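You operate a simulated robot arm through the tools that you are given. There is no shell and no other tool. Be economical: measure what you need, move in short steps, check, and stop when the job is done.

The job below is to be done with a simulated robot arm. You get a single attempt, and the scene is never put back.

Task
Pack the beige wooden crate on the dining table. At the end: the silver strainer is in the beige wooden crate; the beige small dough ball is on the blue plate; the brown pepper mill is in the beige wooden crate; the white paper roll is on the cream coaster; whatever was shut is shut again. Leave all else as you found it, and nothing knocked over.

The check looks at the end state, three seconds after you hand in, the way a careful person would. Anything else that was tipped, shoved, dropped, spilled or broken makes it a failure.

Robot
A 7-joint arm with a two-finger parallel gripper, fixed in place. Base frame: the origin is at the foot of the arm, x ahead of it, y to its left, z up; the work surface is at about z = 0. Lengths are in mm, angles in degrees, forces in N, time in s.
With the tool pointing down near the work surface it reaches from about 240 to 620 mm from the base axis. Its first joint turns from -66.0 to 66.0 degrees. Payload 2.6 kg.
The TCP is the grasp point between the finger pads, 30 mm short of the fingertips. In the tool frame z runs along the fingers and y along their closing line. Largest opening 94 mm; finger width 28, thickness 10; the body of the gripper, 50 by 96 mm, starts 55 mm behind the TCP.
Orientation is that of the tool frame in the base frame, as [roll, pitch, yaw] about the fixed x, y, z axes, in that order (R = Rz(yaw) Ry(pitch) Rx(roll)). With the fingers straight down and closing along the base's y, the tool's x points along the base's -x, its y along +y and its z along -z.

Tools
- The arm moves only by the tool jog_arm. Its argument "motion" is one flat list of numbers, 7 for each row, row after row: the opening, from 0 (shut) to 1 (fully open), then the shift along the tool's x, y, z in units of 500 mm (1.0 is 500 mm), then the turn, a rotation vector about the tool's x, y, z in units of 180 degrees (1.0 is 180 degrees). In form: [gripper, dx, dy, dz, rx, ry, rz, gripper, dx, dy, dz, rx, ry, rz, ...]. A call has 1 to 8 rows; each row is the pose to reach, as a shift and turn from the pose commanded when the call began, along the tool's axes at that moment. A call with a number of a shift or a turn outside -1 to 1 is refused whole. Rows are played at 5 a second. More than 50 mm and 8.6 degrees between two rows, or a gripper value outside its range, and nothing of the call is played. Where a pose cannot be reached the arm comes as near as it can. A force on the tool above 40 N (or 10 N above the force at the start of the call, whichever is more), or a blocked arm, ends the call early, and 0.2 s more pass. The fingers move at their own pace (about 72 mm/s each) and stop on an object; they squeeze with about 29 N. The grip force told is the motor's: it shows also when the fingers shut on nothing. Time passes only in rows, and 0.2 s behind the last, so rows that repeat a pose let the fingers close. The reply holds the time, the measured pose of the TCP, the force on the tool along the base axes, the opening and the grip force, in the units named above and with some noise.
- Cameras (640 x 400 px; columns grow to the right, rows downward): "scene" is fixed at [39, 446.9, 549.6]; the picture's right is [-0.65, -0.76, 0.00], its down [-0.54, 0.46, -0.70] and it looks along [0.53, -0.46, -0.71] (base axes); focal length 244 px, centre (320, 200). "wrist" rides on the gripper at [76, 14, -102] in the tool frame; the picture's right is [-0.18, 0.98, 0.00], its down [-0.75, -0.14, -0.64] and it looks along [-0.63, -0.12, 0.77] (tool axes); focal length 243 px, centre (320, 200). There is no depth. A picture from a camera that has moved, and an enlarged one, comes with that camera's place and axes in the base frame and with its lens.
- capture(camera): a new picture of that camera. The clock stands still meanwhile.
- inspect(camera, box): a new picture of the part [left, top, right, bottom] of that camera's present view, enlarged. The clock stands still meanwhile.
- sign_off(): hands the job in; it is judged then, once.

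Go step by step. Nothing tells you positions but the pictures and the camera data: compare them with the known pose of the tool, close in by small moves and look again before you grip or let go. The budget is 120 turns and 84 pictures, counting those below and the enlarged ones. Unless the task says otherwise, let go and move clear before handing in, and close with one line.

The tools are called after "Emit:" by a JSON object that holds its "op" and its "data". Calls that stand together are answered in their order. jog_arm: Moves the arm, as the interface text tells. Its arguments: {"type":"object","properties":{"motion":{"type":"array","items":{"type":"number"}}},"required":["motion"]} The other tools are called the same way: capture (camera) takes a picture; inspect (camera, box) takes an enlarged picture of a part of a camera's view; sign_off () hands the job in.

At the start:

```text
time_s: 0.0
tool_pos: [382.3, 26.9, 321.2]
tool_rot: [-180.0, 0.0, 179.9]
ft_force: [-0.1, 0.8, 0.6]
gripper_width: 94.2
gripper_force: 0.1
```

scene: 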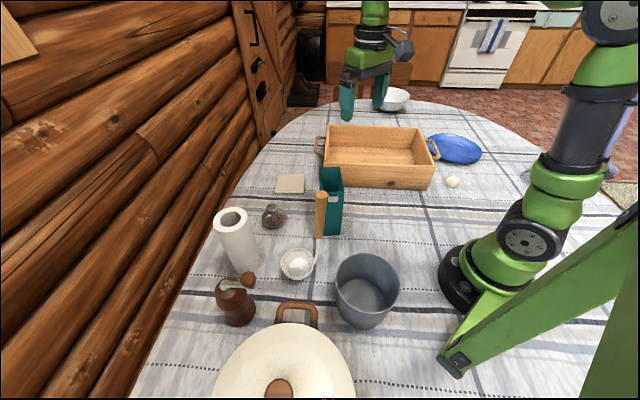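
wrist: 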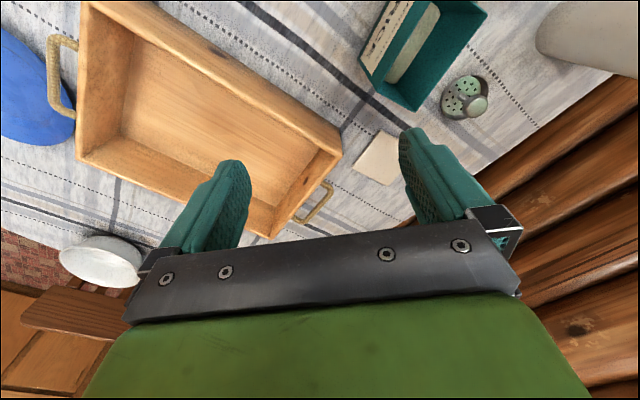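

I see the crate at the far side, with the mill, paper roll, coaster, dough ball and plate around it. I'll enlarge parts of the scene to identify the strainer and anything that is shut.

Emit:
{"op": "inspect", "data": {"camera": "scene", "box": [200, 160, 420, 340]}}

Emit:
{"op": "inspect", "data": {"camera": "scene", "box": [300, 70, 500, 200]}}

Emit:
{"op": "inspect", "data": {"camera": "scene", "box": [190, 250, 420, 400]}}

```text
2.22 times, centred on (310, 250) of scene
camera zoom: at [39.0, 446.9, 549.6], right [-0.65, -0.76, 0.0], down [-0.54, 0.46, -0.7], along [0.53, -0.46, -0.71], focal length 542 px, centre (342, 89)
```

zoom: 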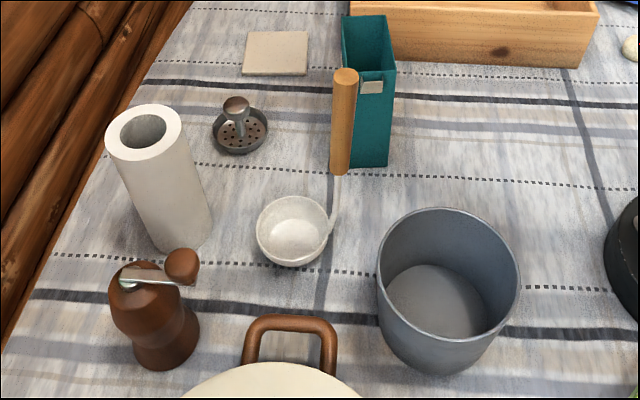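

```text
3.08 times, centred on (400, 135) of scene
camera zoom: at [39.0, 446.9, 549.6], right [-0.65, -0.76, 0.0], down [-0.54, 0.46, -0.7], along [0.53, -0.46, -0.71], focal length 750 px, centre (74, 400)
```

zoom: 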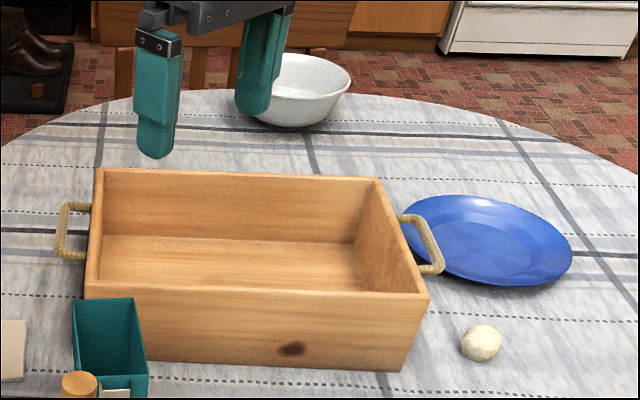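

```text
2.67 times, centred on (305, 325) of scene
camera zoom: at [39.0, 446.9, 549.6], right [-0.65, -0.76, 0.0], down [-0.54, 0.46, -0.7], along [0.53, -0.46, -0.71], focal length 650 px, centre (360, -133)
```

zoom: 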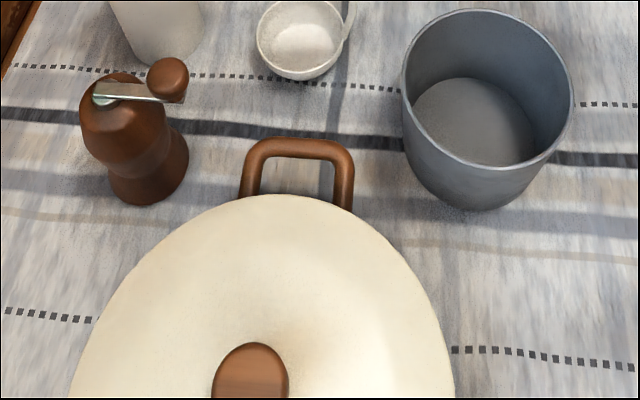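

The disc with holes and a knob, near (485, 254), looks like a sink strainer. I'll enlarge the wrist view to confirm it and check the teal box.

Emit:
{"op": "inspect", "data": {"camera": "wrist", "box": [340, 0, 540, 130]}}

```text
3.08 times, centred on (440, 65) of wrist
camera zoom: at [304.4, 40.7, 423.6], right [0.18, 0.98, 0.0], down [0.75, -0.14, 0.64], along [0.63, -0.12, -0.77], focal length 746 px, centre (-49, 615)
```

zoom: 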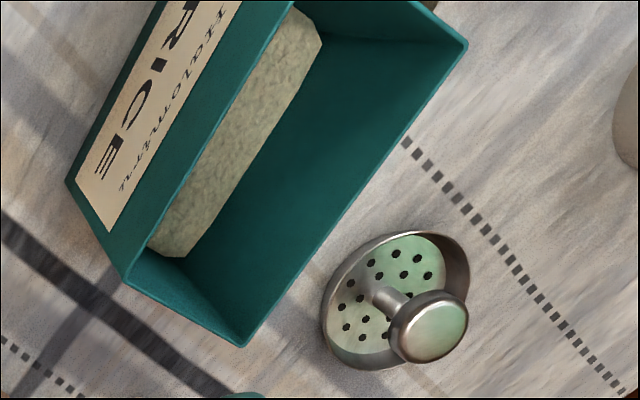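

The perforated disc with the knob is the strainer, at about (473, 250) with the knob near z 48. The pictures show nothing shut except the lidded pot, which I don't need to open. I'll move above the strainer first.

Emit:
{"op": "jog_arm", "data": {"motion": [0.8, -0.0364, 0.0892, 0.0244, 0, 0, 0, 0.8, -0.0728, 0.1784, 0.0488, 0, 0, 0, 0.8, -0.1092, 0.2676, 0.0732, 0, 0, 0, 0.8, -0.1456, 0.3568, 0.0976, 0, 0, 0, 0.8, -0.182, 0.446, 0.122, 0, 0, 0]}}

Emit:
{"op": "capture", "data": {"camera": "wrist"}}

Emit:
{"op": "capture", "data": {"camera": "scene"}}

```text
time_s: 1.2
tool_pos: [472.2, 251.5, 259.1]
tool_rot: [180.0, 0.1, 179.9]
ft_force: [-0.2, 0.1, 0.3]
gripper_width: 75.3
gripper_force: 0.1
```

```text
77 pictures are left
camera wrist: at [394.6, 264.4, 360.9], right [0.18, 0.98, 0.0], down [0.75, -0.14, 0.64], along [0.63, -0.12, -0.77], focal length 243 px, centre (320, 200)
```

wrist: 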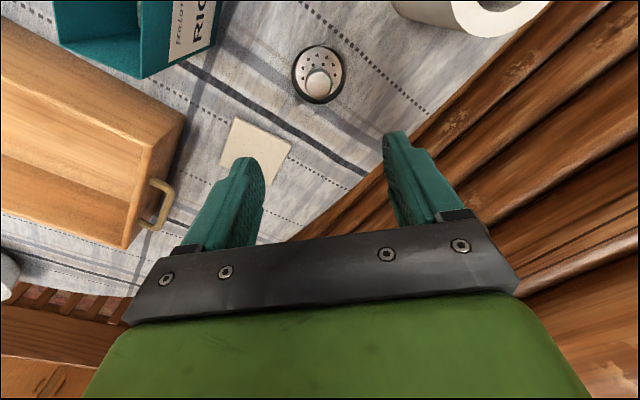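

```text
76 pictures are left
```

scene: 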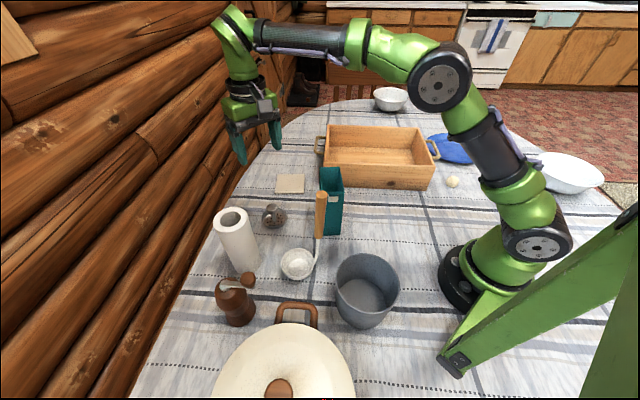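

The strainer lies at about (472, 246). I'll descend to z 90 with a small correction and look again.

Emit:
{"op": "jog_arm", "data": {"motion": [0.7, 0, -0.005, 0.09, 0, 0, 0, 0.7, 0, -0.01, 0.18, 0, 0, 0, 0.7, 0, -0.01, 0.26, 0, 0, 0, 0.7, 0, -0.01, 0.338, 0, 0, 0]}}

Emit:
{"op": "capture", "data": {"camera": "wrist"}}

Emit:
{"op": "inspect", "data": {"camera": "scene", "box": [220, 140, 340, 240]}}

```text
time_s: 2.2
tool_pos: [471.8, 243.6, 88.1]
tool_rot: [-179.9, 0.0, 180.0]
ft_force: [-0.5, 0.4, -0.4]
gripper_width: 65.9
gripper_force: 0.1
```

```text
75 pictures are left
camera wrist: at [395.2, 258.2, 189.4], right [0.18, 0.98, 0.0], down [0.75, -0.14, 0.64], along [0.63, -0.12, -0.77], focal length 243 px, centre (320, 200)
```

wrist: 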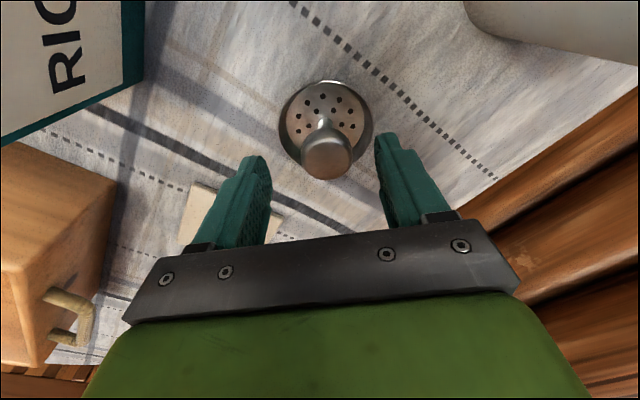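

```text
4.00 times, centred on (280, 190) of scene
camera zoom: at [39.0, 446.9, 549.6], right [-0.65, -0.76, 0.0], down [-0.54, 0.46, -0.7], along [0.53, -0.46, -0.71], focal length 976 px, centre (480, 240)
```

zoom: 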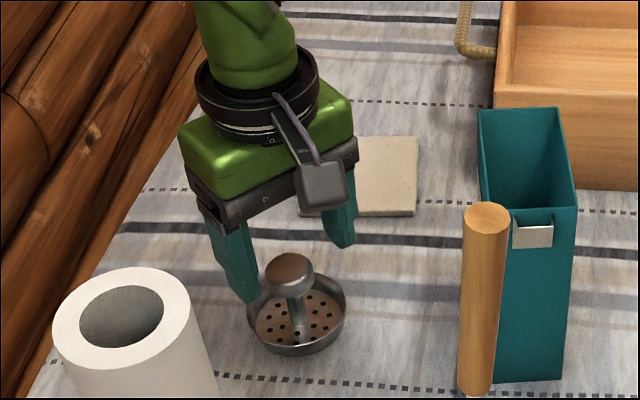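

The knob is centred near (471, 248), about 30 mm wide with its top near z 55. I'll narrow the fingers, lower to z 56 and grip it.

Emit:
{"op": "jog_arm", "data": {"motion": [0.5, 0.002, 0.008, 0, 0, 0, 0, 0.5, 0.002, 0.008, 0.035, 0, 0, 0, 0.5, 0.002, 0.008, 0.068, 0, 0, 0]}}

Emit:
{"op": "capture", "data": {"camera": "wrist"}}

Emit:
{"op": "inspect", "data": {"camera": "scene", "box": [240, 170, 320, 240]}}

```text
time_s: 3.0
tool_pos: [470.7, 248.7, 56.9]
tool_rot: [180.0, 0.1, 180.0]
ft_force: [-0.4, 0.1, 0.1]
gripper_width: 46.9
gripper_force: 0.0
```

```text
73 pictures are left
camera wrist: at [393.8, 263.2, 158.7], right [0.18, 0.98, 0.0], down [0.75, -0.14, 0.64], along [0.63, -0.12, -0.77], focal length 243 px, centre (320, 200)
```

wrist: 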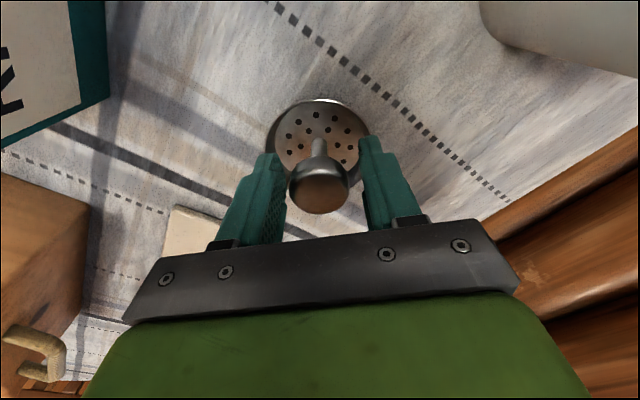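

```text
5.71 times, centred on (280, 205) of scene
camera zoom: at [39.0, 446.9, 549.6], right [-0.65, -0.76, 0.0], down [-0.54, 0.46, -0.7], along [0.53, -0.46, -0.71], focal length 1394 px, centre (549, 171)
```

zoom: 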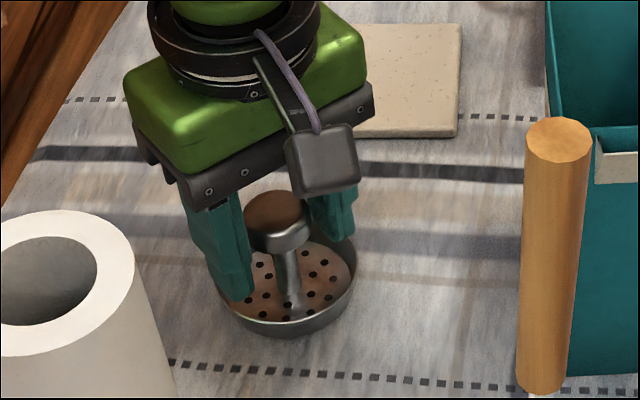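

The fingers straddle the knob well. I'll lower 5 mm, close and lift a little.

Emit:
{"op": "jog_arm", "data": {"motion": [0.5, 0, 0, 0.011, 0, 0, 0, 0, 0, 0, 0.011, 0, 0, 0, 0, 0, 0, 0.011, 0, 0, 0, 0, 0, 0, 0.011, 0, 0, 0, 0, 0, 0, -0.06, 0, 0, 0]}}

Emit:
{"op": "inspect", "data": {"camera": "scene", "box": [220, 140, 340, 240]}}

```text
time_s: 4.2
tool_pos: [471.4, 246.6, 87.5]
tool_rot: [-180.0, 0.0, 179.9]
ft_force: [0.8, -0.1, -0.4]
gripper_width: 30.8
gripper_force: 28.9
```

```text
4.00 times, centred on (280, 190) of scene
camera zoom: at [39.0, 446.9, 549.6], right [-0.65, -0.76, 0.0], down [-0.54, 0.46, -0.7], along [0.53, -0.46, -0.71], focal length 976 px, centre (480, 240)
```

zoom: 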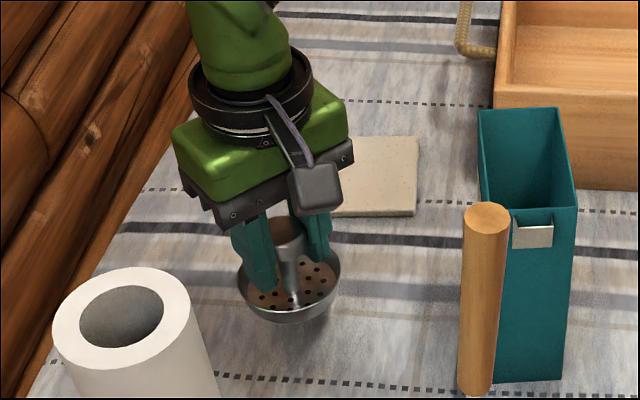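

The strainer is held cleanly. I'll lift it and carry it over the crate.

Emit:
{"op": "jog_arm", "data": {"motion": [0, 0, 0, -0.09, 0, 0, 0, 0, 0, 0, -0.18, 0, 0, 0, 0, 0, 0, -0.27, 0, 0, 0, 0, 0, 0, -0.32, 0, 0, 0, 0, 0, -0.09, -0.32, 0, 0, 0, 0, 0, -0.18, -0.32, 0, 0, 0, 0, 0, -0.27, -0.32, 0, 0, 0, 0, 0, -0.36, -0.32, 0, 0, 0]}}

Emit:
{"op": "jog_arm", "data": {"motion": [0, 0, -0.09, 0, 0, 0, 0, 0, 0, -0.18, 0, 0, 0, 0, 0, 0, -0.27, 0, 0, 0, 0, 0, 0, -0.35, 0, 0, 0, 0]}}

Emit:
{"op": "capture", "data": {"camera": "wrist"}}

Emit:
{"op": "capture", "data": {"camera": "scene"}}

```text
time_s: 6.0
tool_pos: [468.1, 67.6, 248.7]
tool_rot: [179.9, 0.0, -179.9]
ft_force: [-0.8, 0.4, 0.1]
gripper_width: 30.9
gripper_force: 28.8
```

```text
time_s: 7.0
tool_pos: [470.8, -109.7, 248.6]
tool_rot: [180.0, 0.1, 180.0]
ft_force: [0.1, 0.0, -1.3]
gripper_width: 31.1
gripper_force: 28.9
```

```text
70 pictures are left
camera wrist: at [393.9, -94.2, 350.7], right [0.18, 0.98, 0.0], down [0.75, -0.14, 0.64], along [0.63, -0.12, -0.77], focal length 243 px, centre (320, 200)
```

wrist: 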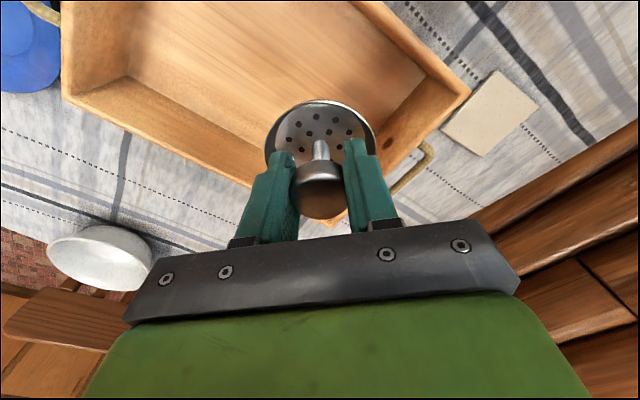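

```text
69 pictures are left
```

scene: 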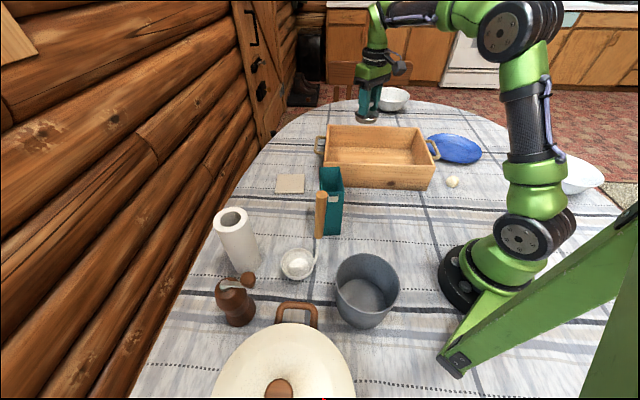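

The crate corners come out at about (255,-206), (490,46), (657,-117) and (422,-369). I'll move to (514,-99) in its far-left half and lower.

Emit:
{"op": "jog_arm", "data": {"motion": [0, -0.043, 0.011, 0, 0, 0, 0, 0, -0.086, 0.021, 0.05, 0, 0, 0, 0, -0.086, 0.021, 0.14, 0, 0, 0, 0, -0.086, 0.021, 0.23, 0, 0, 0, 0, -0.086, 0.021, 0.31, 0, 0, 0]}}

Emit:
{"op": "capture", "data": {"camera": "wrist"}}

Emit:
{"op": "inspect", "data": {"camera": "scene", "box": [300, 70, 460, 200]}}

```text
time_s: 8.2
tool_pos: [514.4, -97.1, 92.5]
tool_rot: [-179.9, 0.0, 180.0]
ft_force: [-0.9, 0.0, -1.6]
gripper_width: 30.9
gripper_force: 28.9
```

```text
68 pictures are left
camera wrist: at [437.7, -82.3, 194.1], right [0.18, 0.98, 0.0], down [0.75, -0.14, 0.64], along [0.63, -0.12, -0.77], focal length 243 px, centre (320, 200)
```

wrist: 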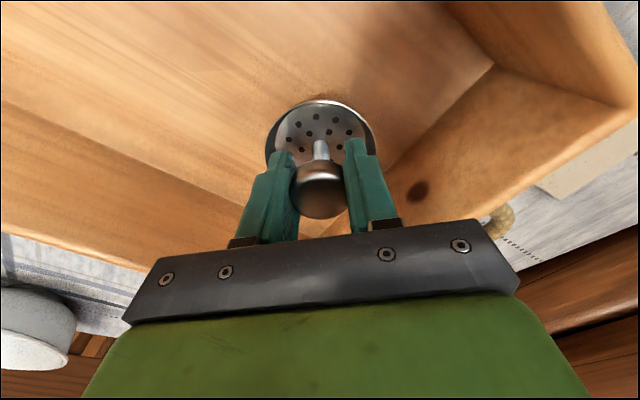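

```text
3.08 times, centred on (380, 135) of scene
camera zoom: at [39.0, 446.9, 549.6], right [-0.65, -0.76, 0.0], down [-0.54, 0.46, -0.7], along [0.53, -0.46, -0.71], focal length 750 px, centre (135, 400)
```

zoom: 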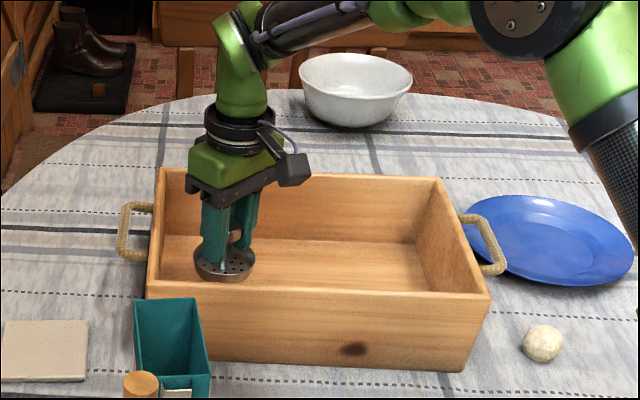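

The strainer is inside the crate, clear of the walls. I'll lower it in small steps.

Emit:
{"op": "jog_arm", "data": {"motion": [0, 0, 0, 0.02, 0, 0, 0, 0, 0, 0, 0.036, 0, 0, 0, 0, 0, 0, 0.05, 0, 0, 0]}}

Emit:
{"op": "inspect", "data": {"camera": "wrist", "box": [220, 60, 460, 220]}}

```text
time_s: 9.0
tool_pos: [515.1, -96.3, 67.9]
tool_rot: [-180.0, 0.0, -180.0]
ft_force: [1.0, -0.3, 0.2]
gripper_width: 31.0
gripper_force: 28.8
```

```text
2.50 times, centred on (340, 140) of wrist
camera zoom: at [437.3, -81.7, 170.3], right [0.18, 0.98, 0.0], down [0.75, -0.14, 0.64], along [0.63, -0.12, -0.77], focal length 606 px, centre (270, 350)
```

zoom: 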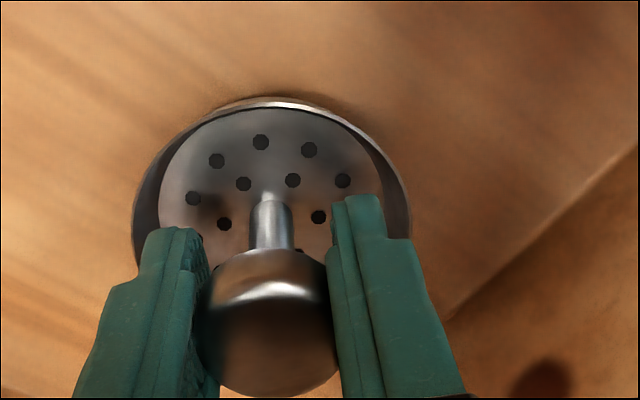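

Emit:
{"op": "jog_arm", "data": {"motion": [0, 0, 0, 0.006, 0, 0, 0, 0, 0, 0, 0.01, 0, 0, 0]}}

```text
time_s: 9.6
tool_pos: [515.0, -95.5, 64.5]
tool_rot: [179.9, 0.1, 180.0]
ft_force: [0.0, 0.8, -0.2]
gripper_width: 30.5
gripper_force: 28.9
```

No contact has shown yet, so I'll keep lowering in 2 mm steps.

Emit:
{"op": "jog_arm", "data": {"motion": [0, 0, 0, 0.004, 0, 0, 0, 0, 0, 0, 0.008, 0, 0, 0]}}

```text
time_s: 10.2
tool_pos: [514.7, -96.5, 60.2]
tool_rot: [-179.9, 0.1, 179.9]
ft_force: [-3.9, 0.4, 8.6]
gripper_width: 30.6
gripper_force: 28.0
```

Contact is felt at z 60. I'll release it gently and rise.

Emit:
{"op": "jog_arm", "data": {"motion": [0.5, 0, 0, 0, 0, 0, 0, 0.5, 0, 0, 0, 0, 0, 0, 0.5, 0, 0, -0.08, 0, 0, 0, 0.5, 0, 0, -0.17, 0, 0, 0, 0.5, 0, 0, -0.26, 0, 0, 0, 0.5, 0, 0, -0.35, 0, 0, 0]}}

Emit:
{"op": "capture", "data": {"camera": "wrist"}}

```text
time_s: 11.6
tool_pos: [512.6, -97.3, 235.5]
tool_rot: [-179.9, 0.0, -180.0]
ft_force: [-0.4, 0.1, 0.2]
gripper_width: 47.1
gripper_force: 0.0
```

```text
65 pictures are left
camera wrist: at [436.0, -82.7, 336.8], right [0.18, 0.98, 0.0], down [0.75, -0.14, 0.64], along [0.63, -0.12, -0.77], focal length 243 px, centre (320, 200)
```

wrist: 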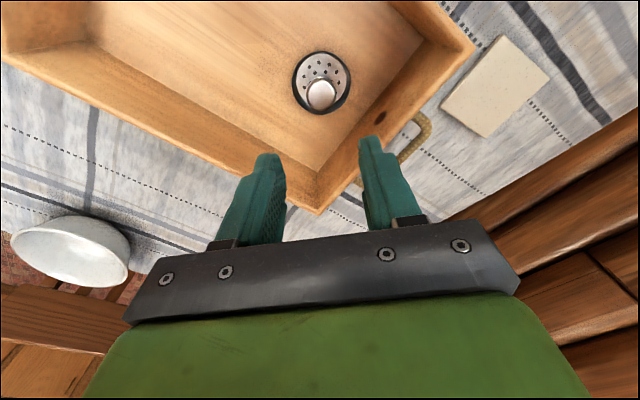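

The strainer stands in the crate. Next I'll go above the dough ball, near (218,-291).

Emit:
{"op": "jog_arm", "data": {"motion": [0.6, 0.0735, -0.0485, 0.0, 0, 0, 0, 0.6, 0.147, -0.097, 0, 0, 0, 0, 0.6, 0.2205, -0.1455, 0, 0, 0, 0, 0.6, 0.294, -0.194, 0, 0, 0, 0, 0.6, 0.3675, -0.2425, 0, 0, 0, 0, 0.6, 0.441, -0.291, 0, 0, 0, 0, 0.6, 0.5145, -0.3395, 0, 0, 0, 0, 0.6, 0.588, -0.388, 0.02, 0, 0, 0]}}

Emit:
{"op": "capture", "data": {"camera": "wrist"}}

Emit:
{"op": "capture", "data": {"camera": "scene"}}

```text
time_s: 13.4
tool_pos: [218.2, -288.6, 226.0]
tool_rot: [-180.0, -0.1, -179.9]
ft_force: [0.8, 0.1, -0.6]
gripper_width: 56.8
gripper_force: 0.1
```

```text
64 pictures are left
camera wrist: at [141.8, -275.1, 327.4], right [0.18, 0.98, 0.0], down [0.75, -0.14, 0.64], along [0.63, -0.12, -0.77], focal length 243 px, centre (320, 200)
```

wrist: 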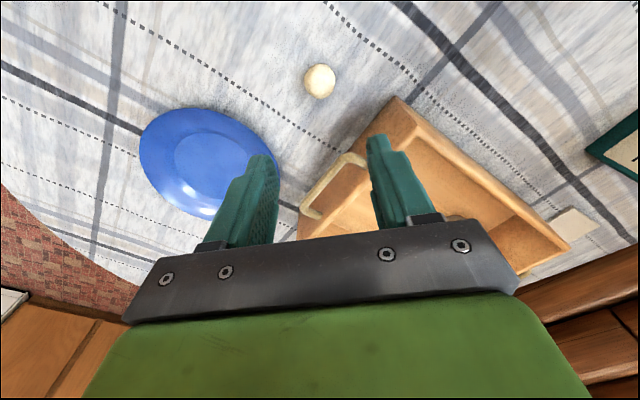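

```text
63 pictures are left
```

scene: 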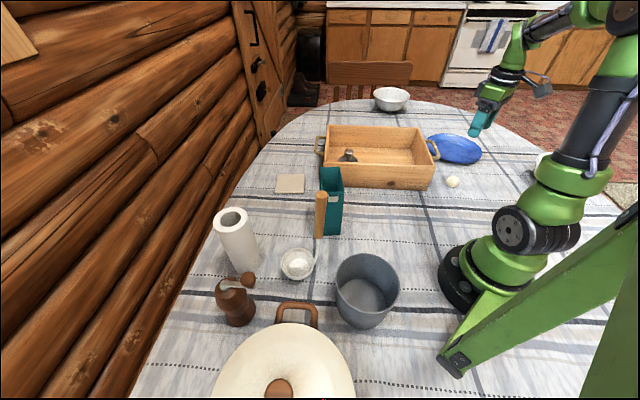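

The ball is at about (217,-290), roughly 38 mm wide; the plate centre is near (295,-475). I'll descend over the ball.

Emit:
{"op": "jog_arm", "data": {"motion": [0.6, 0.001, -0.002, 0.09, 0, 0, 0, 0.6, 0.002, -0.002, 0.18, 0, 0, 0, 0.6, 0.002, -0.002, 0.27, 0, 0, 0, 0.6, 0.002, -0.002, 0.29, 0, 0, 0]}}

Emit:
{"op": "capture", "data": {"camera": "wrist"}}

Emit:
{"op": "inspect", "data": {"camera": "scene", "box": [400, 110, 520, 210]}}

```text
time_s: 14.4
tool_pos: [220.6, -292.1, 79.3]
tool_rot: [180.0, 0.0, -180.0]
ft_force: [0.0, 0.0, 0.0]
gripper_width: 56.4
gripper_force: 0.0
```

```text
62 pictures are left
camera wrist: at [143.2, -277.8, 180.8], right [0.18, 0.98, 0.0], down [0.75, -0.14, 0.64], along [0.63, -0.12, -0.77], focal length 243 px, centre (320, 200)
```

wrist: 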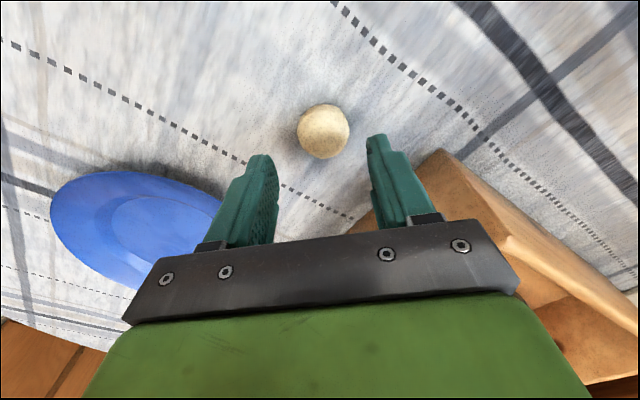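

```text
4.00 times, centred on (460, 160) of scene
camera zoom: at [39.0, 446.9, 549.6], right [-0.65, -0.76, 0.0], down [-0.54, 0.46, -0.7], along [0.53, -0.46, -0.71], focal length 976 px, centre (-240, 360)
```

zoom: 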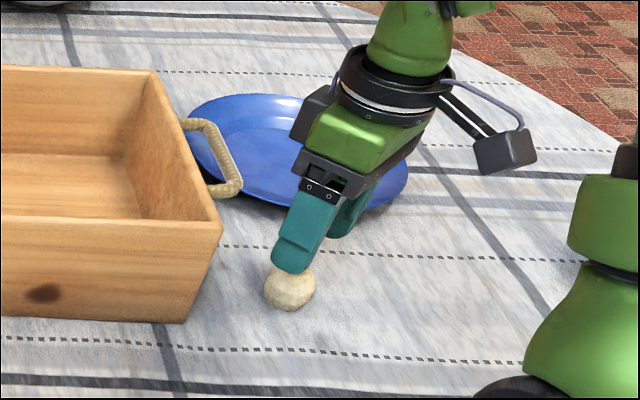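

The ball is at about (216,-289). I'll correct, descend to z 35, close and check.

Emit:
{"op": "jog_arm", "data": {"motion": [0.6, 0.007, 0.005, 0.0, 0, 0, 0, 0.6, 0.007, 0.005, 0.05, 0, 0, 0, 0.6, 0.007, 0.005, 0.088, 0, 0, 0]}}

Emit:
{"op": "capture", "data": {"camera": "wrist"}}

```text
time_s: 15.2
tool_pos: [215.0, -288.6, 34.7]
tool_rot: [-179.9, -0.1, -180.0]
ft_force: [0.1, 0.8, -0.1]
gripper_width: 56.4
gripper_force: 0.0
```

```text
60 pictures are left
camera wrist: at [138.1, -274.2, 136.4], right [0.18, 0.98, 0.0], down [0.75, -0.14, 0.64], along [0.63, -0.12, -0.77], focal length 243 px, centre (320, 200)
```

wrist: 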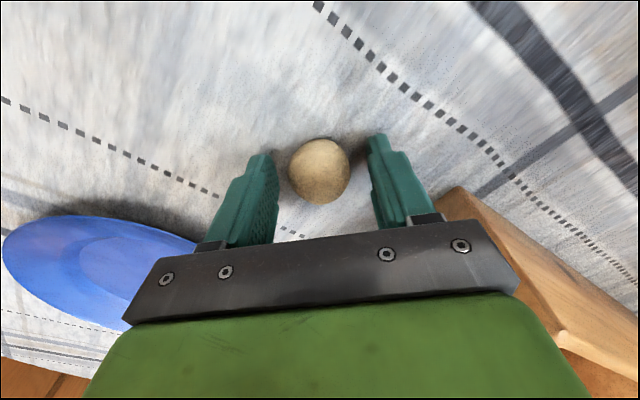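

Emit:
{"op": "jog_arm", "data": {"motion": [0.36, 0, 0, 0, 0, 0, 0, 0.3, 0, 0, 0, 0, 0, 0, 0.3, 0, 0, 0, 0, 0, 0]}}

Emit:
{"op": "capture", "data": {"camera": "wrist"}}

```text
time_s: 16.0
tool_pos: [215.8, -289.2, 36.2]
tool_rot: [-180.0, 0.0, 179.9]
ft_force: [0.8, 0.3, 0.3]
gripper_width: 36.6
gripper_force: 29.4
```

```text
59 pictures are left
camera wrist: at [138.0, -274.2, 136.6], right [0.18, 0.98, 0.0], down [0.75, -0.14, 0.64], along [0.63, -0.12, -0.77], focal length 243 px, centre (320, 200)
```

wrist: 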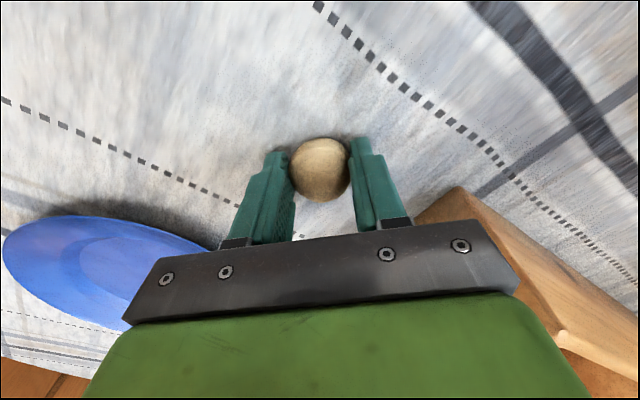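

The ball is held. I'll lift it and carry it above the plate.

Emit:
{"op": "jog_arm", "data": {"motion": [0.3, 0, 0, -0.09, 0, 0, 0, 0.3, 0, 0, -0.18, 0, 0, 0, 0.3, -0.035, -0.08, -0.2, 0, 0, 0, 0.3, -0.07, -0.16, -0.2, 0, 0, 0, 0.3, -0.105, -0.24, -0.2, 0, 0, 0, 0.3, -0.14, -0.32, -0.2, 0, 0, 0, 0.3, -0.158, -0.362, -0.2, 0, 0, 0]}}

Emit:
{"op": "capture", "data": {"camera": "wrist"}}

Emit:
{"op": "inspect", "data": {"camera": "scene", "box": [400, 90, 520, 190]}}

```text
time_s: 17.6
tool_pos: [290.4, -471.3, 134.7]
tool_rot: [180.0, -0.1, -180.0]
ft_force: [0.1, -0.2, -1.0]
gripper_width: 37.2
gripper_force: 28.5
```

```text
58 pictures are left
camera wrist: at [212.9, -456.4, 236.3], right [0.18, 0.98, 0.0], down [0.75, -0.14, 0.64], along [0.63, -0.12, -0.77], focal length 243 px, centre (320, 200)
```

wrist: 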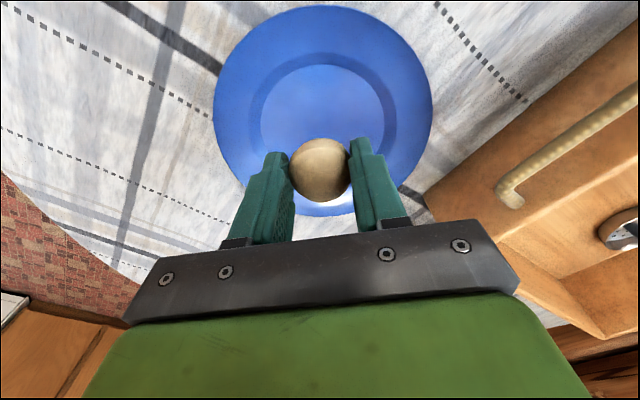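

```text
4.00 times, centred on (460, 140) of scene
camera zoom: at [39.0, 446.9, 549.6], right [-0.65, -0.76, 0.0], down [-0.54, 0.46, -0.7], along [0.53, -0.46, -0.71], focal length 976 px, centre (-240, 440)
```

zoom: 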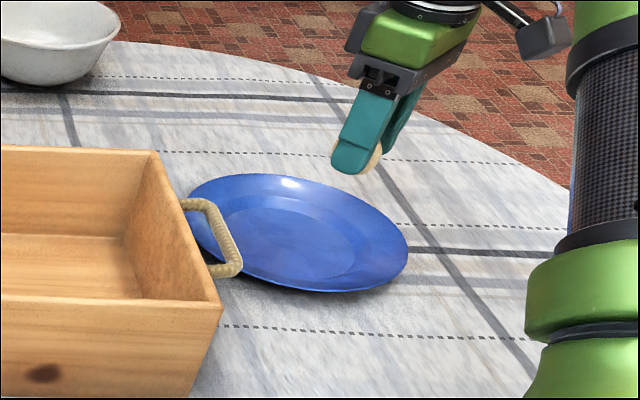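

The plate centre is at about (296,-465). I'll correct and lower until the ball touches.

Emit:
{"op": "jog_arm", "data": {"motion": [0.3, -0.012, 0.012, 0.0, 0, 0, 0, 0.3, -0.012, 0.012, 0.08, 0, 0, 0, 0.3, -0.012, 0.012, 0.15, 0, 0, 0, 0.3, -0.012, 0.012, 0.168, 0, 0, 0]}}

Emit:
{"op": "jog_arm", "data": {"motion": [0.3, 0, 0, 0.004, 0, 0, 0, 0.3, 0, 0, 0.008, 0, 0, 0]}}

Emit:
{"op": "capture", "data": {"camera": "wrist"}}

Emit:
{"op": "inspect", "data": {"camera": "scene", "box": [430, 110, 490, 160]}}

```text
time_s: 18.6
tool_pos: [301.1, -462.9, 51.1]
tool_rot: [180.0, 0.0, -180.0]
ft_force: [0.1, 0.1, 0.2]
gripper_width: 36.9
gripper_force: 29.4
```

```text
time_s: 19.2
tool_pos: [301.9, -463.2, 46.7]
tool_rot: [-179.9, -0.1, -180.0]
ft_force: [0.0, 0.5, 0.2]
gripper_width: 37.0
gripper_force: 29.3
```

```text
56 pictures are left
camera wrist: at [224.6, -448.5, 148.0], right [0.18, 0.98, 0.0], down [0.75, -0.14, 0.64], along [0.63, -0.12, -0.77], focal length 243 px, centre (320, 200)
```

wrist: 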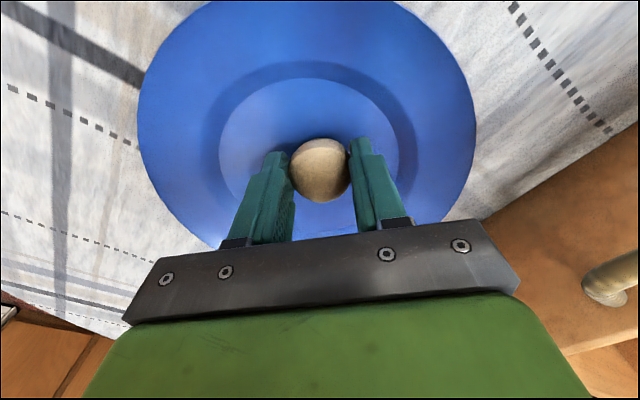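

```text
8.00 times, centred on (460, 135) of scene
camera zoom: at [39.0, 446.9, 549.6], right [-0.65, -0.76, 0.0], down [-0.54, 0.46, -0.7], along [0.53, -0.46, -0.71], focal length 1951 px, centre (-800, 720)
```

zoom: 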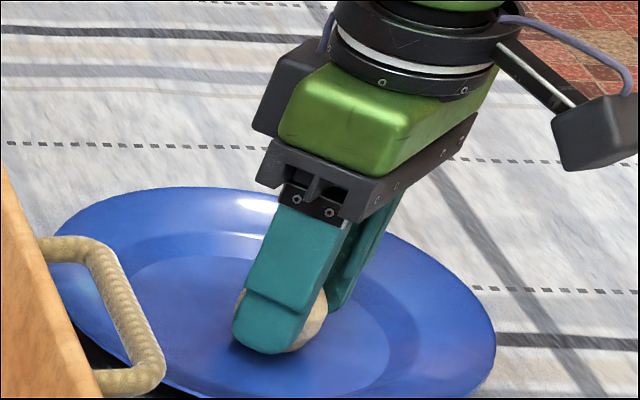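

Emit:
{"op": "jog_arm", "data": {"motion": [0.3, 0, 0, 0.004, 0, 0, 0, 0.3, 0, 0, 0.006, 0, 0, 0]}}

Emit:
{"op": "jog_arm", "data": {"motion": [0.3, 0, 0, 0.003, 0, 0, 0]}}

```text
time_s: 19.8
tool_pos: [301.5, -462.1, 43.9]
tool_rot: [-179.9, 0.1, 180.0]
ft_force: [0.1, -0.5, -0.6]
gripper_width: 37.0
gripper_force: 29.2
```

```text
time_s: 20.2
tool_pos: [302.2, -464.3, 43.1]
tool_rot: [179.9, 0.1, -180.0]
ft_force: [0.5, 0.5, -0.9]
gripper_width: 36.7
gripper_force: 29.1
```

No contact has shown yet, so I'll keep lowering carefully.

Emit:
{"op": "jog_arm", "data": {"motion": [0.3, 0, 0, 0.003, 0, 0, 0]}}

Emit:
{"op": "jog_arm", "data": {"motion": [0.3, 0, 0, 0.003, 0, 0, 0]}}

```text
time_s: 20.6
tool_pos: [302.3, -465.0, 41.5]
tool_rot: [180.0, 0.0, -180.0]
ft_force: [0.5, 0.2, -0.2]
gripper_width: 36.7
gripper_force: 28.8
```

```text
time_s: 21.0
tool_pos: [301.7, -463.8, 39.7]
tool_rot: [180.0, -0.1, 179.9]
ft_force: [-1.9, 1.6, 2.9]
gripper_width: 36.9
gripper_force: 29.5
```

A light contact is felt. I'll open the fingers in small steps and check before rising.

Emit:
{"op": "jog_arm", "data": {"motion": [0.42, 0, 0, 0, 0, 0, 0, 0.46, 0, 0, 0, 0, 0, 0, 0.52, 0, 0, 0, 0, 0, 0, 0.6, 0, 0, 0, 0, 0, 0, 0.6, 0, 0, 0, 0, 0, 0]}}

Emit:
{"op": "capture", "data": {"camera": "wrist"}}

```text
time_s: 22.2
tool_pos: [302.1, -464.4, 38.9]
tool_rot: [180.0, 0.1, 179.9]
ft_force: [0.7, -0.2, -0.6]
gripper_width: 56.5
gripper_force: 0.1
```

```text
54 pictures are left
camera wrist: at [224.8, -449.4, 141.2], right [0.18, 0.98, 0.0], down [0.75, -0.14, 0.64], along [0.63, -0.12, -0.77], focal length 243 px, centre (320, 200)
```

wrist: 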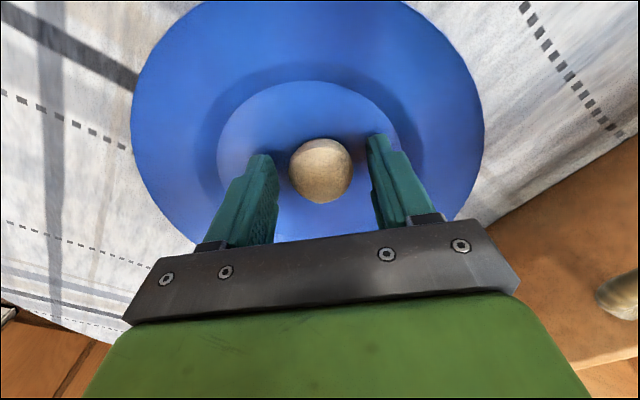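

The ball rests on the plate. I'll rise straight up, then head inward and across towards the paper roll.

Emit:
{"op": "jog_arm", "data": {"motion": [0.6, 0, 0, -0.06, 0, 0, 0, 0.6, 0, 0, -0.15, 0, 0, 0, 0.6, 0, 0, -0.24, 0, 0, 0, 0.6, 0, 0, -0.33, 0, 0, 0, 0.8, 0, 0.06, -0.4, 0, 0, 0, 0.9, -0.01, 0.14, -0.44, 0, 0, 0, 1, -0.02, 0.22, -0.48, 0, 0, 0, 1, -0.04, 0.3, -0.52, 0, 0, 0]}}

Emit:
{"op": "capture", "data": {"camera": "scene"}}

```text
time_s: 24.0
tool_pos: [321.6, -312.1, 299.8]
tool_rot: [-180.0, 0.0, 180.0]
ft_force: [-0.4, -0.1, 0.2]
gripper_width: 94.1
gripper_force: 0.2
```

```text
53 pictures are left
```

scene: 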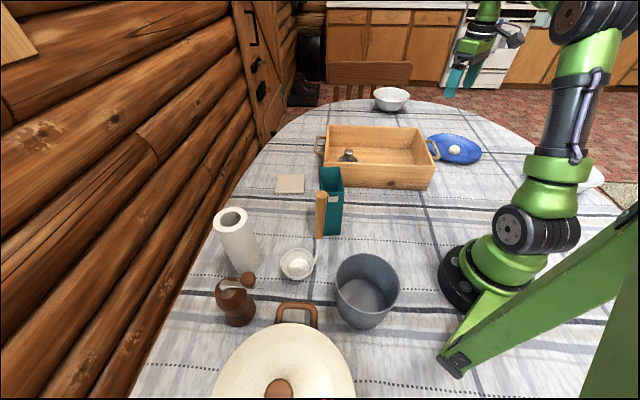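

Ball is on the plate. The coaster centre works out at about (569,118), and the roll at about (389,376), 180 mm tall. I'll swing over to the roll at height.

Emit:
{"op": "jog_arm", "data": {"motion": [1, -0.0085, 0.086, 0, 0, 0, 0, 1, -0.017, 0.172, 0, 0, 0, 0, 1, -0.0255, 0.258, 0, 0, 0, 0, 1, -0.034, 0.344, 0, 0, 0, 0, 1, -0.0425, 0.43, 0, 0, 0, 0, 1, -0.051, 0.516, 0, 0, 0, 0, 1, -0.0595, 0.602, 0, 0, 0, 0, 1, -0.068, 0.688, 0, 0, 0, 0]}}

Emit:
{"op": "jog_arm", "data": {"motion": [1, -0.0085, 0.086, 0, 0, 0, 0, 1, -0.017, 0.172, 0, 0, 0, 0, 1, -0.0255, 0.258, 0, 0, 0, 0, 1, -0.034, 0.344, 0, 0, 0, 0, 1, -0.0425, 0.43, 0, 0, 0, 0, 1, -0.051, 0.516, 0, 0, 0, 0, 1, -0.0595, 0.602, 0, 0, 0, 0]}}

Emit:
{"op": "capture", "data": {"camera": "wrist"}}

Emit:
{"op": "capture", "data": {"camera": "scene"}}

```text
time_s: 25.8
tool_pos: [357.8, 30.7, 301.7]
tool_rot: [-179.9, 0.0, -180.0]
ft_force: [0.6, 0.4, 0.9]
gripper_width: 94.2
gripper_force: 0.1
```

```text
time_s: 27.4
tool_pos: [382.5, 330.3, 298.0]
tool_rot: [180.0, 0.0, -179.9]
ft_force: [-0.1, -0.6, 0.4]
gripper_width: 93.8
gripper_force: 0.0
```

```text
52 pictures are left
camera wrist: at [305.2, 345.6, 399.5], right [0.18, 0.98, 0.0], down [0.75, -0.14, 0.64], along [0.63, -0.12, -0.77], focal length 243 px, centre (320, 200)
```

wrist: 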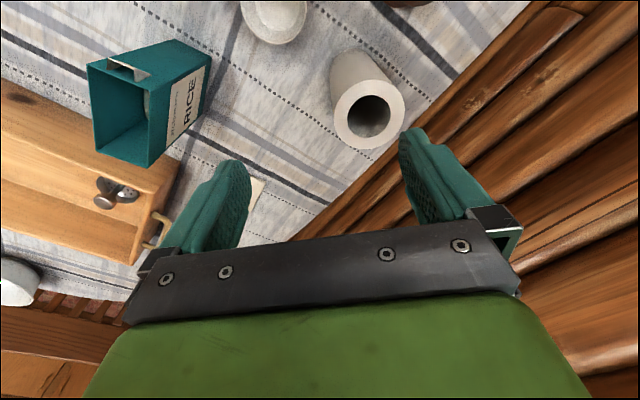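

```text
51 pictures are left
```

scene: 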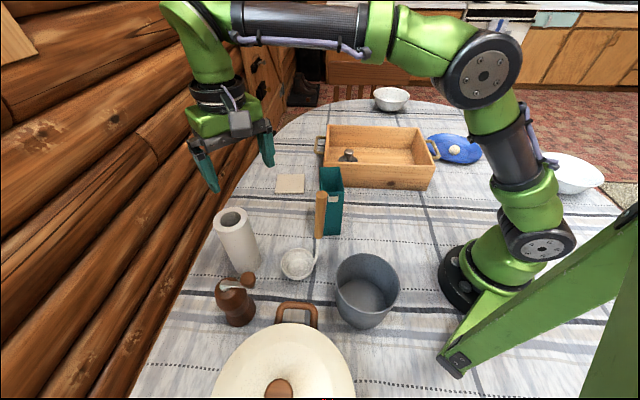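

The roll's top is at about (399, 375, 168). I'll move above it and come down to just over the top for a check.

Emit:
{"op": "jog_arm", "data": {"motion": [1, -0.016, 0.045, 0.0, 0, 0, 0, 1, -0.032, 0.09, 0.04, 0, 0, 0, 1, -0.032, 0.09, 0.12, 0, 0, 0, 1, -0.032, 0.09, 0.16, 0, 0, 0]}}

Emit:
{"op": "capture", "data": {"camera": "wrist"}}

Emit:
{"op": "inspect", "data": {"camera": "scene", "box": [160, 130, 320, 280]}}

```text
time_s: 28.4
tool_pos: [399.9, 374.5, 217.6]
tool_rot: [-180.0, 0.2, -180.0]
ft_force: [-0.3, -0.4, 0.2]
gripper_width: 94.1
gripper_force: 0.1
```

```text
50 pictures are left
camera wrist: at [322.6, 389.3, 319.4], right [0.18, 0.98, 0.0], down [0.75, -0.14, 0.64], along [0.63, -0.12, -0.77], focal length 243 px, centre (320, 200)
```

wrist: 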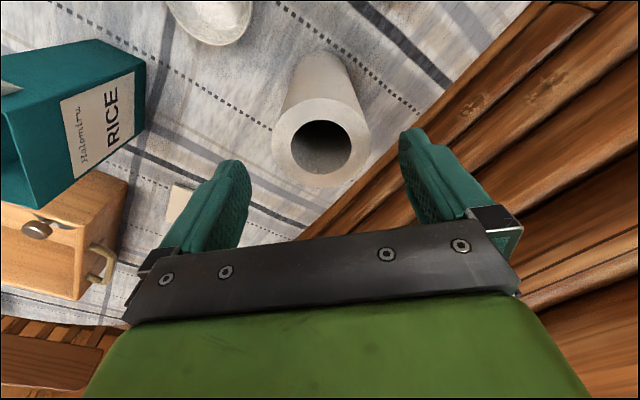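

```text
2.67 times, centred on (240, 205) of scene
camera zoom: at [39.0, 446.9, 549.6], right [-0.65, -0.76, 0.0], down [-0.54, 0.46, -0.7], along [0.53, -0.46, -0.71], focal length 650 px, centre (533, 187)
```

zoom: 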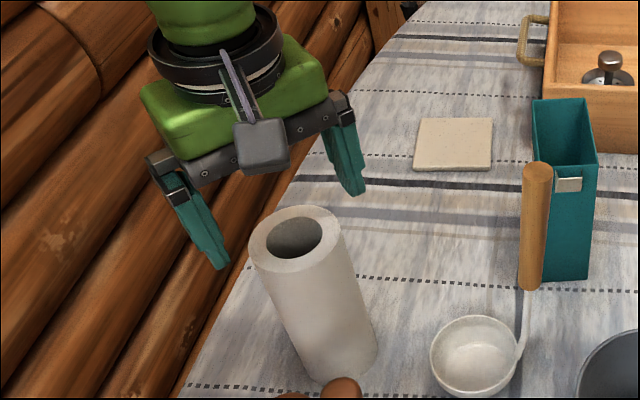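

The roll axis is at about (394,376). I'll correct, descend to z 132 and check before gripping.

Emit:
{"op": "jog_arm", "data": {"motion": [1, 0.011, 0.003, 0.0, 0, 0, 0, 1, 0.011, 0.003, 0.06, 0, 0, 0, 1, 0.011, 0.003, 0.12, 0, 0, 0, 1, 0.011, 0.003, 0.17, 0, 0, 0]}}

Emit:
{"op": "capture", "data": {"camera": "wrist"}}

Emit:
{"op": "inspect", "data": {"camera": "scene", "box": [160, 130, 320, 280]}}

```text
time_s: 29.4
tool_pos: [396.5, 376.6, 133.5]
tool_rot: [180.0, -0.1, -179.9]
ft_force: [1.3, 0.6, 0.1]
gripper_width: 94.1
gripper_force: 0.0
```

```text
48 pictures are left
camera wrist: at [319.6, 391.7, 234.6], right [0.18, 0.98, 0.0], down [0.75, -0.14, 0.64], along [0.63, -0.12, -0.77], focal length 243 px, centre (320, 200)
```

wrist: 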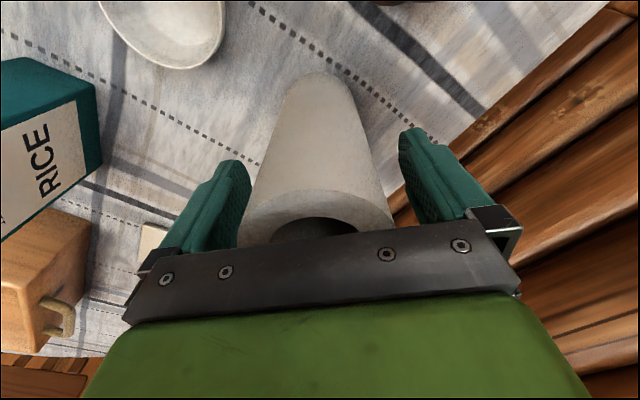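

```text
2.67 times, centred on (240, 205) of scene
camera zoom: at [39.0, 446.9, 549.6], right [-0.65, -0.76, 0.0], down [-0.54, 0.46, -0.7], along [0.53, -0.46, -0.71], focal length 650 px, centre (533, 187)
```

zoom: 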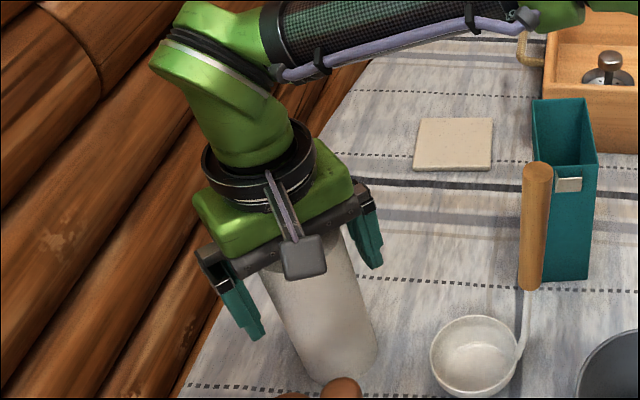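

The fingers straddle the roll. I'll close and check.

Emit:
{"op": "jog_arm", "data": {"motion": [0.8, 0, 0, 0, 0, 0, 0, 0.72, 0, 0, 0, 0, 0, 0, 0.55, 0, 0, 0, 0, 0, 0, 0.4, 0, 0, 0, 0, 0, 0, 0.4, 0, 0, 0, 0, 0, 0]}}

Emit:
{"op": "capture", "data": {"camera": "wrist"}}

Emit:
{"op": "inspect", "data": {"camera": "scene", "box": [160, 130, 320, 280]}}

```text
time_s: 30.6
tool_pos: [396.8, 375.9, 132.4]
tool_rot: [180.0, -0.1, -180.0]
ft_force: [0.4, 0.2, -0.3]
gripper_width: 68.9
gripper_force: 28.9
```

```text
46 pictures are left
camera wrist: at [319.6, 391.8, 235.1], right [0.18, 0.98, 0.0], down [0.75, -0.14, 0.64], along [0.63, -0.12, -0.77], focal length 243 px, centre (320, 200)
```

wrist: 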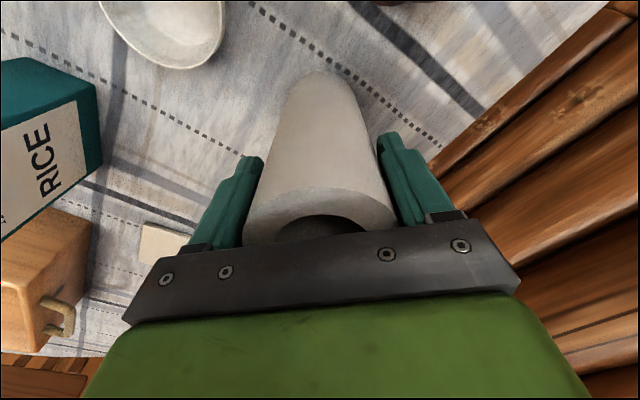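

```text
2.67 times, centred on (240, 205) of scene
camera zoom: at [39.0, 446.9, 549.6], right [-0.65, -0.76, 0.0], down [-0.54, 0.46, -0.7], along [0.53, -0.46, -0.71], focal length 650 px, centre (533, 187)
```

zoom: 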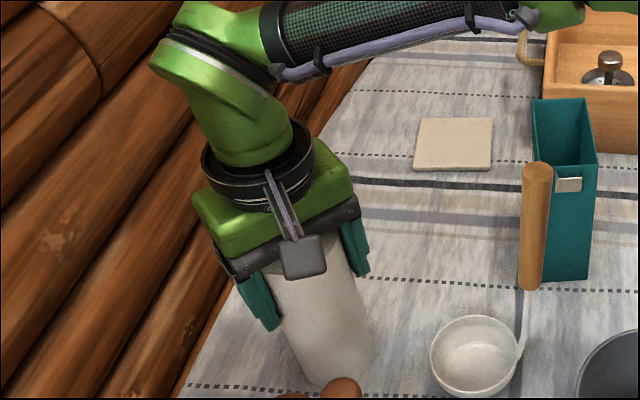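

The roll is gripped at 69 mm. I'll lift it 45 mm and carry it to above the coaster.

Emit:
{"op": "jog_arm", "data": {"motion": [0.4, 0, 0, -0.05, 0, 0, 0, 0.4, 0, 0, -0.1, 0, 0, 0, 0.4, -0.048, -0.074, -0.1, 0, 0, 0, 0.4, -0.096, -0.148, -0.1, 0, 0, 0, 0.4, -0.144, -0.222, -0.1, 0, 0, 0, 0.4, -0.192, -0.296, -0.1, 0, 0, 0, 0.4, -0.24, -0.37, -0.1, 0, 0, 0, 0.4, -0.288, -0.444, -0.1, 0, 0, 0]}}

Emit:
{"op": "capture", "data": {"camera": "wrist"}}

Emit:
{"op": "inspect", "data": {"camera": "scene", "box": [200, 60, 360, 220]}}

```text
time_s: 32.4
tool_pos: [538.6, 156.7, 182.2]
tool_rot: [180.0, 0.0, 179.9]
ft_force: [-0.2, -0.4, -1.0]
gripper_width: 69.2
gripper_force: 29.1
```

```text
44 pictures are left
camera wrist: at [461.3, 170.9, 283.6], right [0.18, 0.98, 0.0], down [0.75, -0.14, 0.64], along [0.63, -0.12, -0.77], focal length 243 px, centre (320, 200)
```

wrist: 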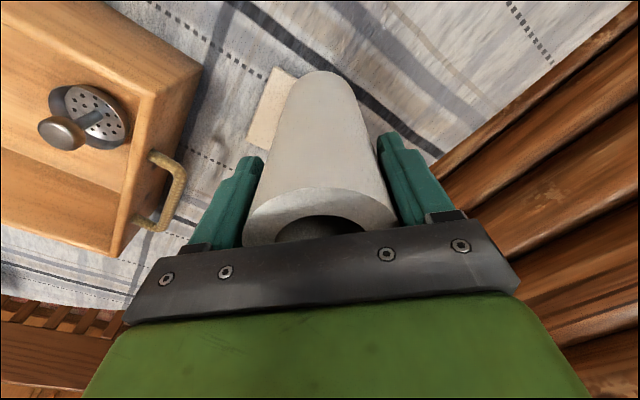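

```text
2.50 times, centred on (280, 140) of scene
camera zoom: at [39.0, 446.9, 549.6], right [-0.65, -0.76, 0.0], down [-0.54, 0.46, -0.7], along [0.53, -0.46, -0.71], focal length 610 px, centre (420, 350)
```

zoom: 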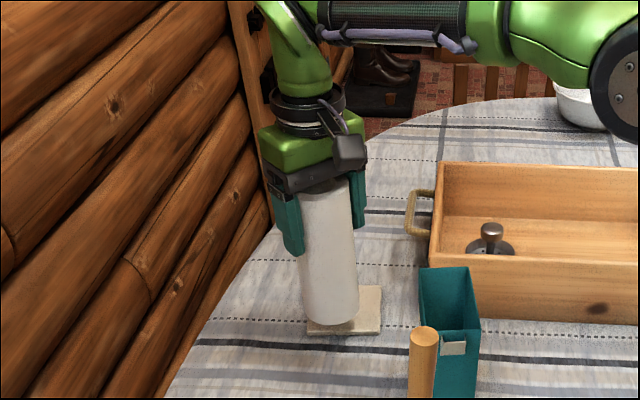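

The coaster centre is at (569,118). I'll move the last 30/-39 mm at this height.

Emit:
{"op": "jog_arm", "data": {"motion": [0.4, -0.03, -0.038, 0, 0, 0, 0, 0.4, -0.06, -0.077, 0, 0, 0, 0, 0.4, -0.06, -0.077, 0.04, 0, 0, 0]}}

Emit:
{"op": "capture", "data": {"camera": "wrist"}}

Emit:
{"op": "inspect", "data": {"camera": "scene", "box": [240, 110, 340, 210]}}

```text
time_s: 33.2
tool_pos: [568.1, 117.5, 163.4]
tool_rot: [-179.9, 0.0, 180.0]
ft_force: [-0.2, 0.2, -1.3]
gripper_width: 68.9
gripper_force: 28.8
```

```text
42 pictures are left
camera wrist: at [490.8, 131.7, 264.6], right [0.18, 0.98, 0.0], down [0.75, -0.14, 0.64], along [0.63, -0.12, -0.77], focal length 243 px, centre (320, 200)
```

wrist: 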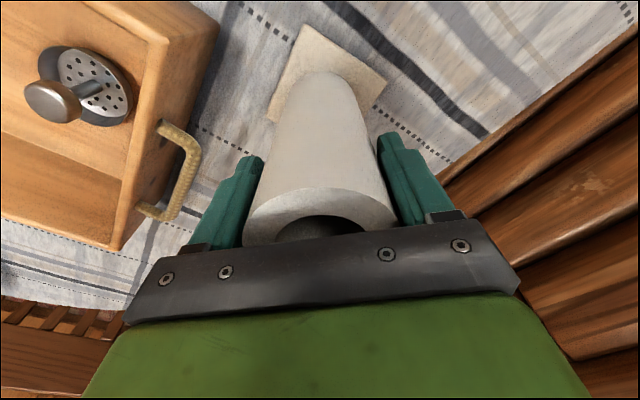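

```text
4.00 times, centred on (290, 160) of scene
camera zoom: at [39.0, 446.9, 549.6], right [-0.65, -0.76, 0.0], down [-0.54, 0.46, -0.7], along [0.53, -0.46, -0.71], focal length 976 px, centre (440, 360)
```

zoom: 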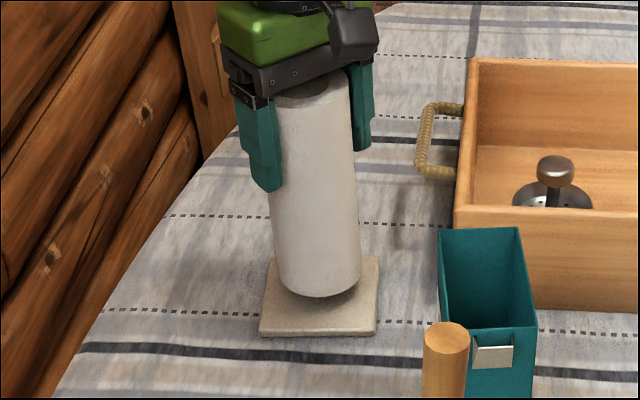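

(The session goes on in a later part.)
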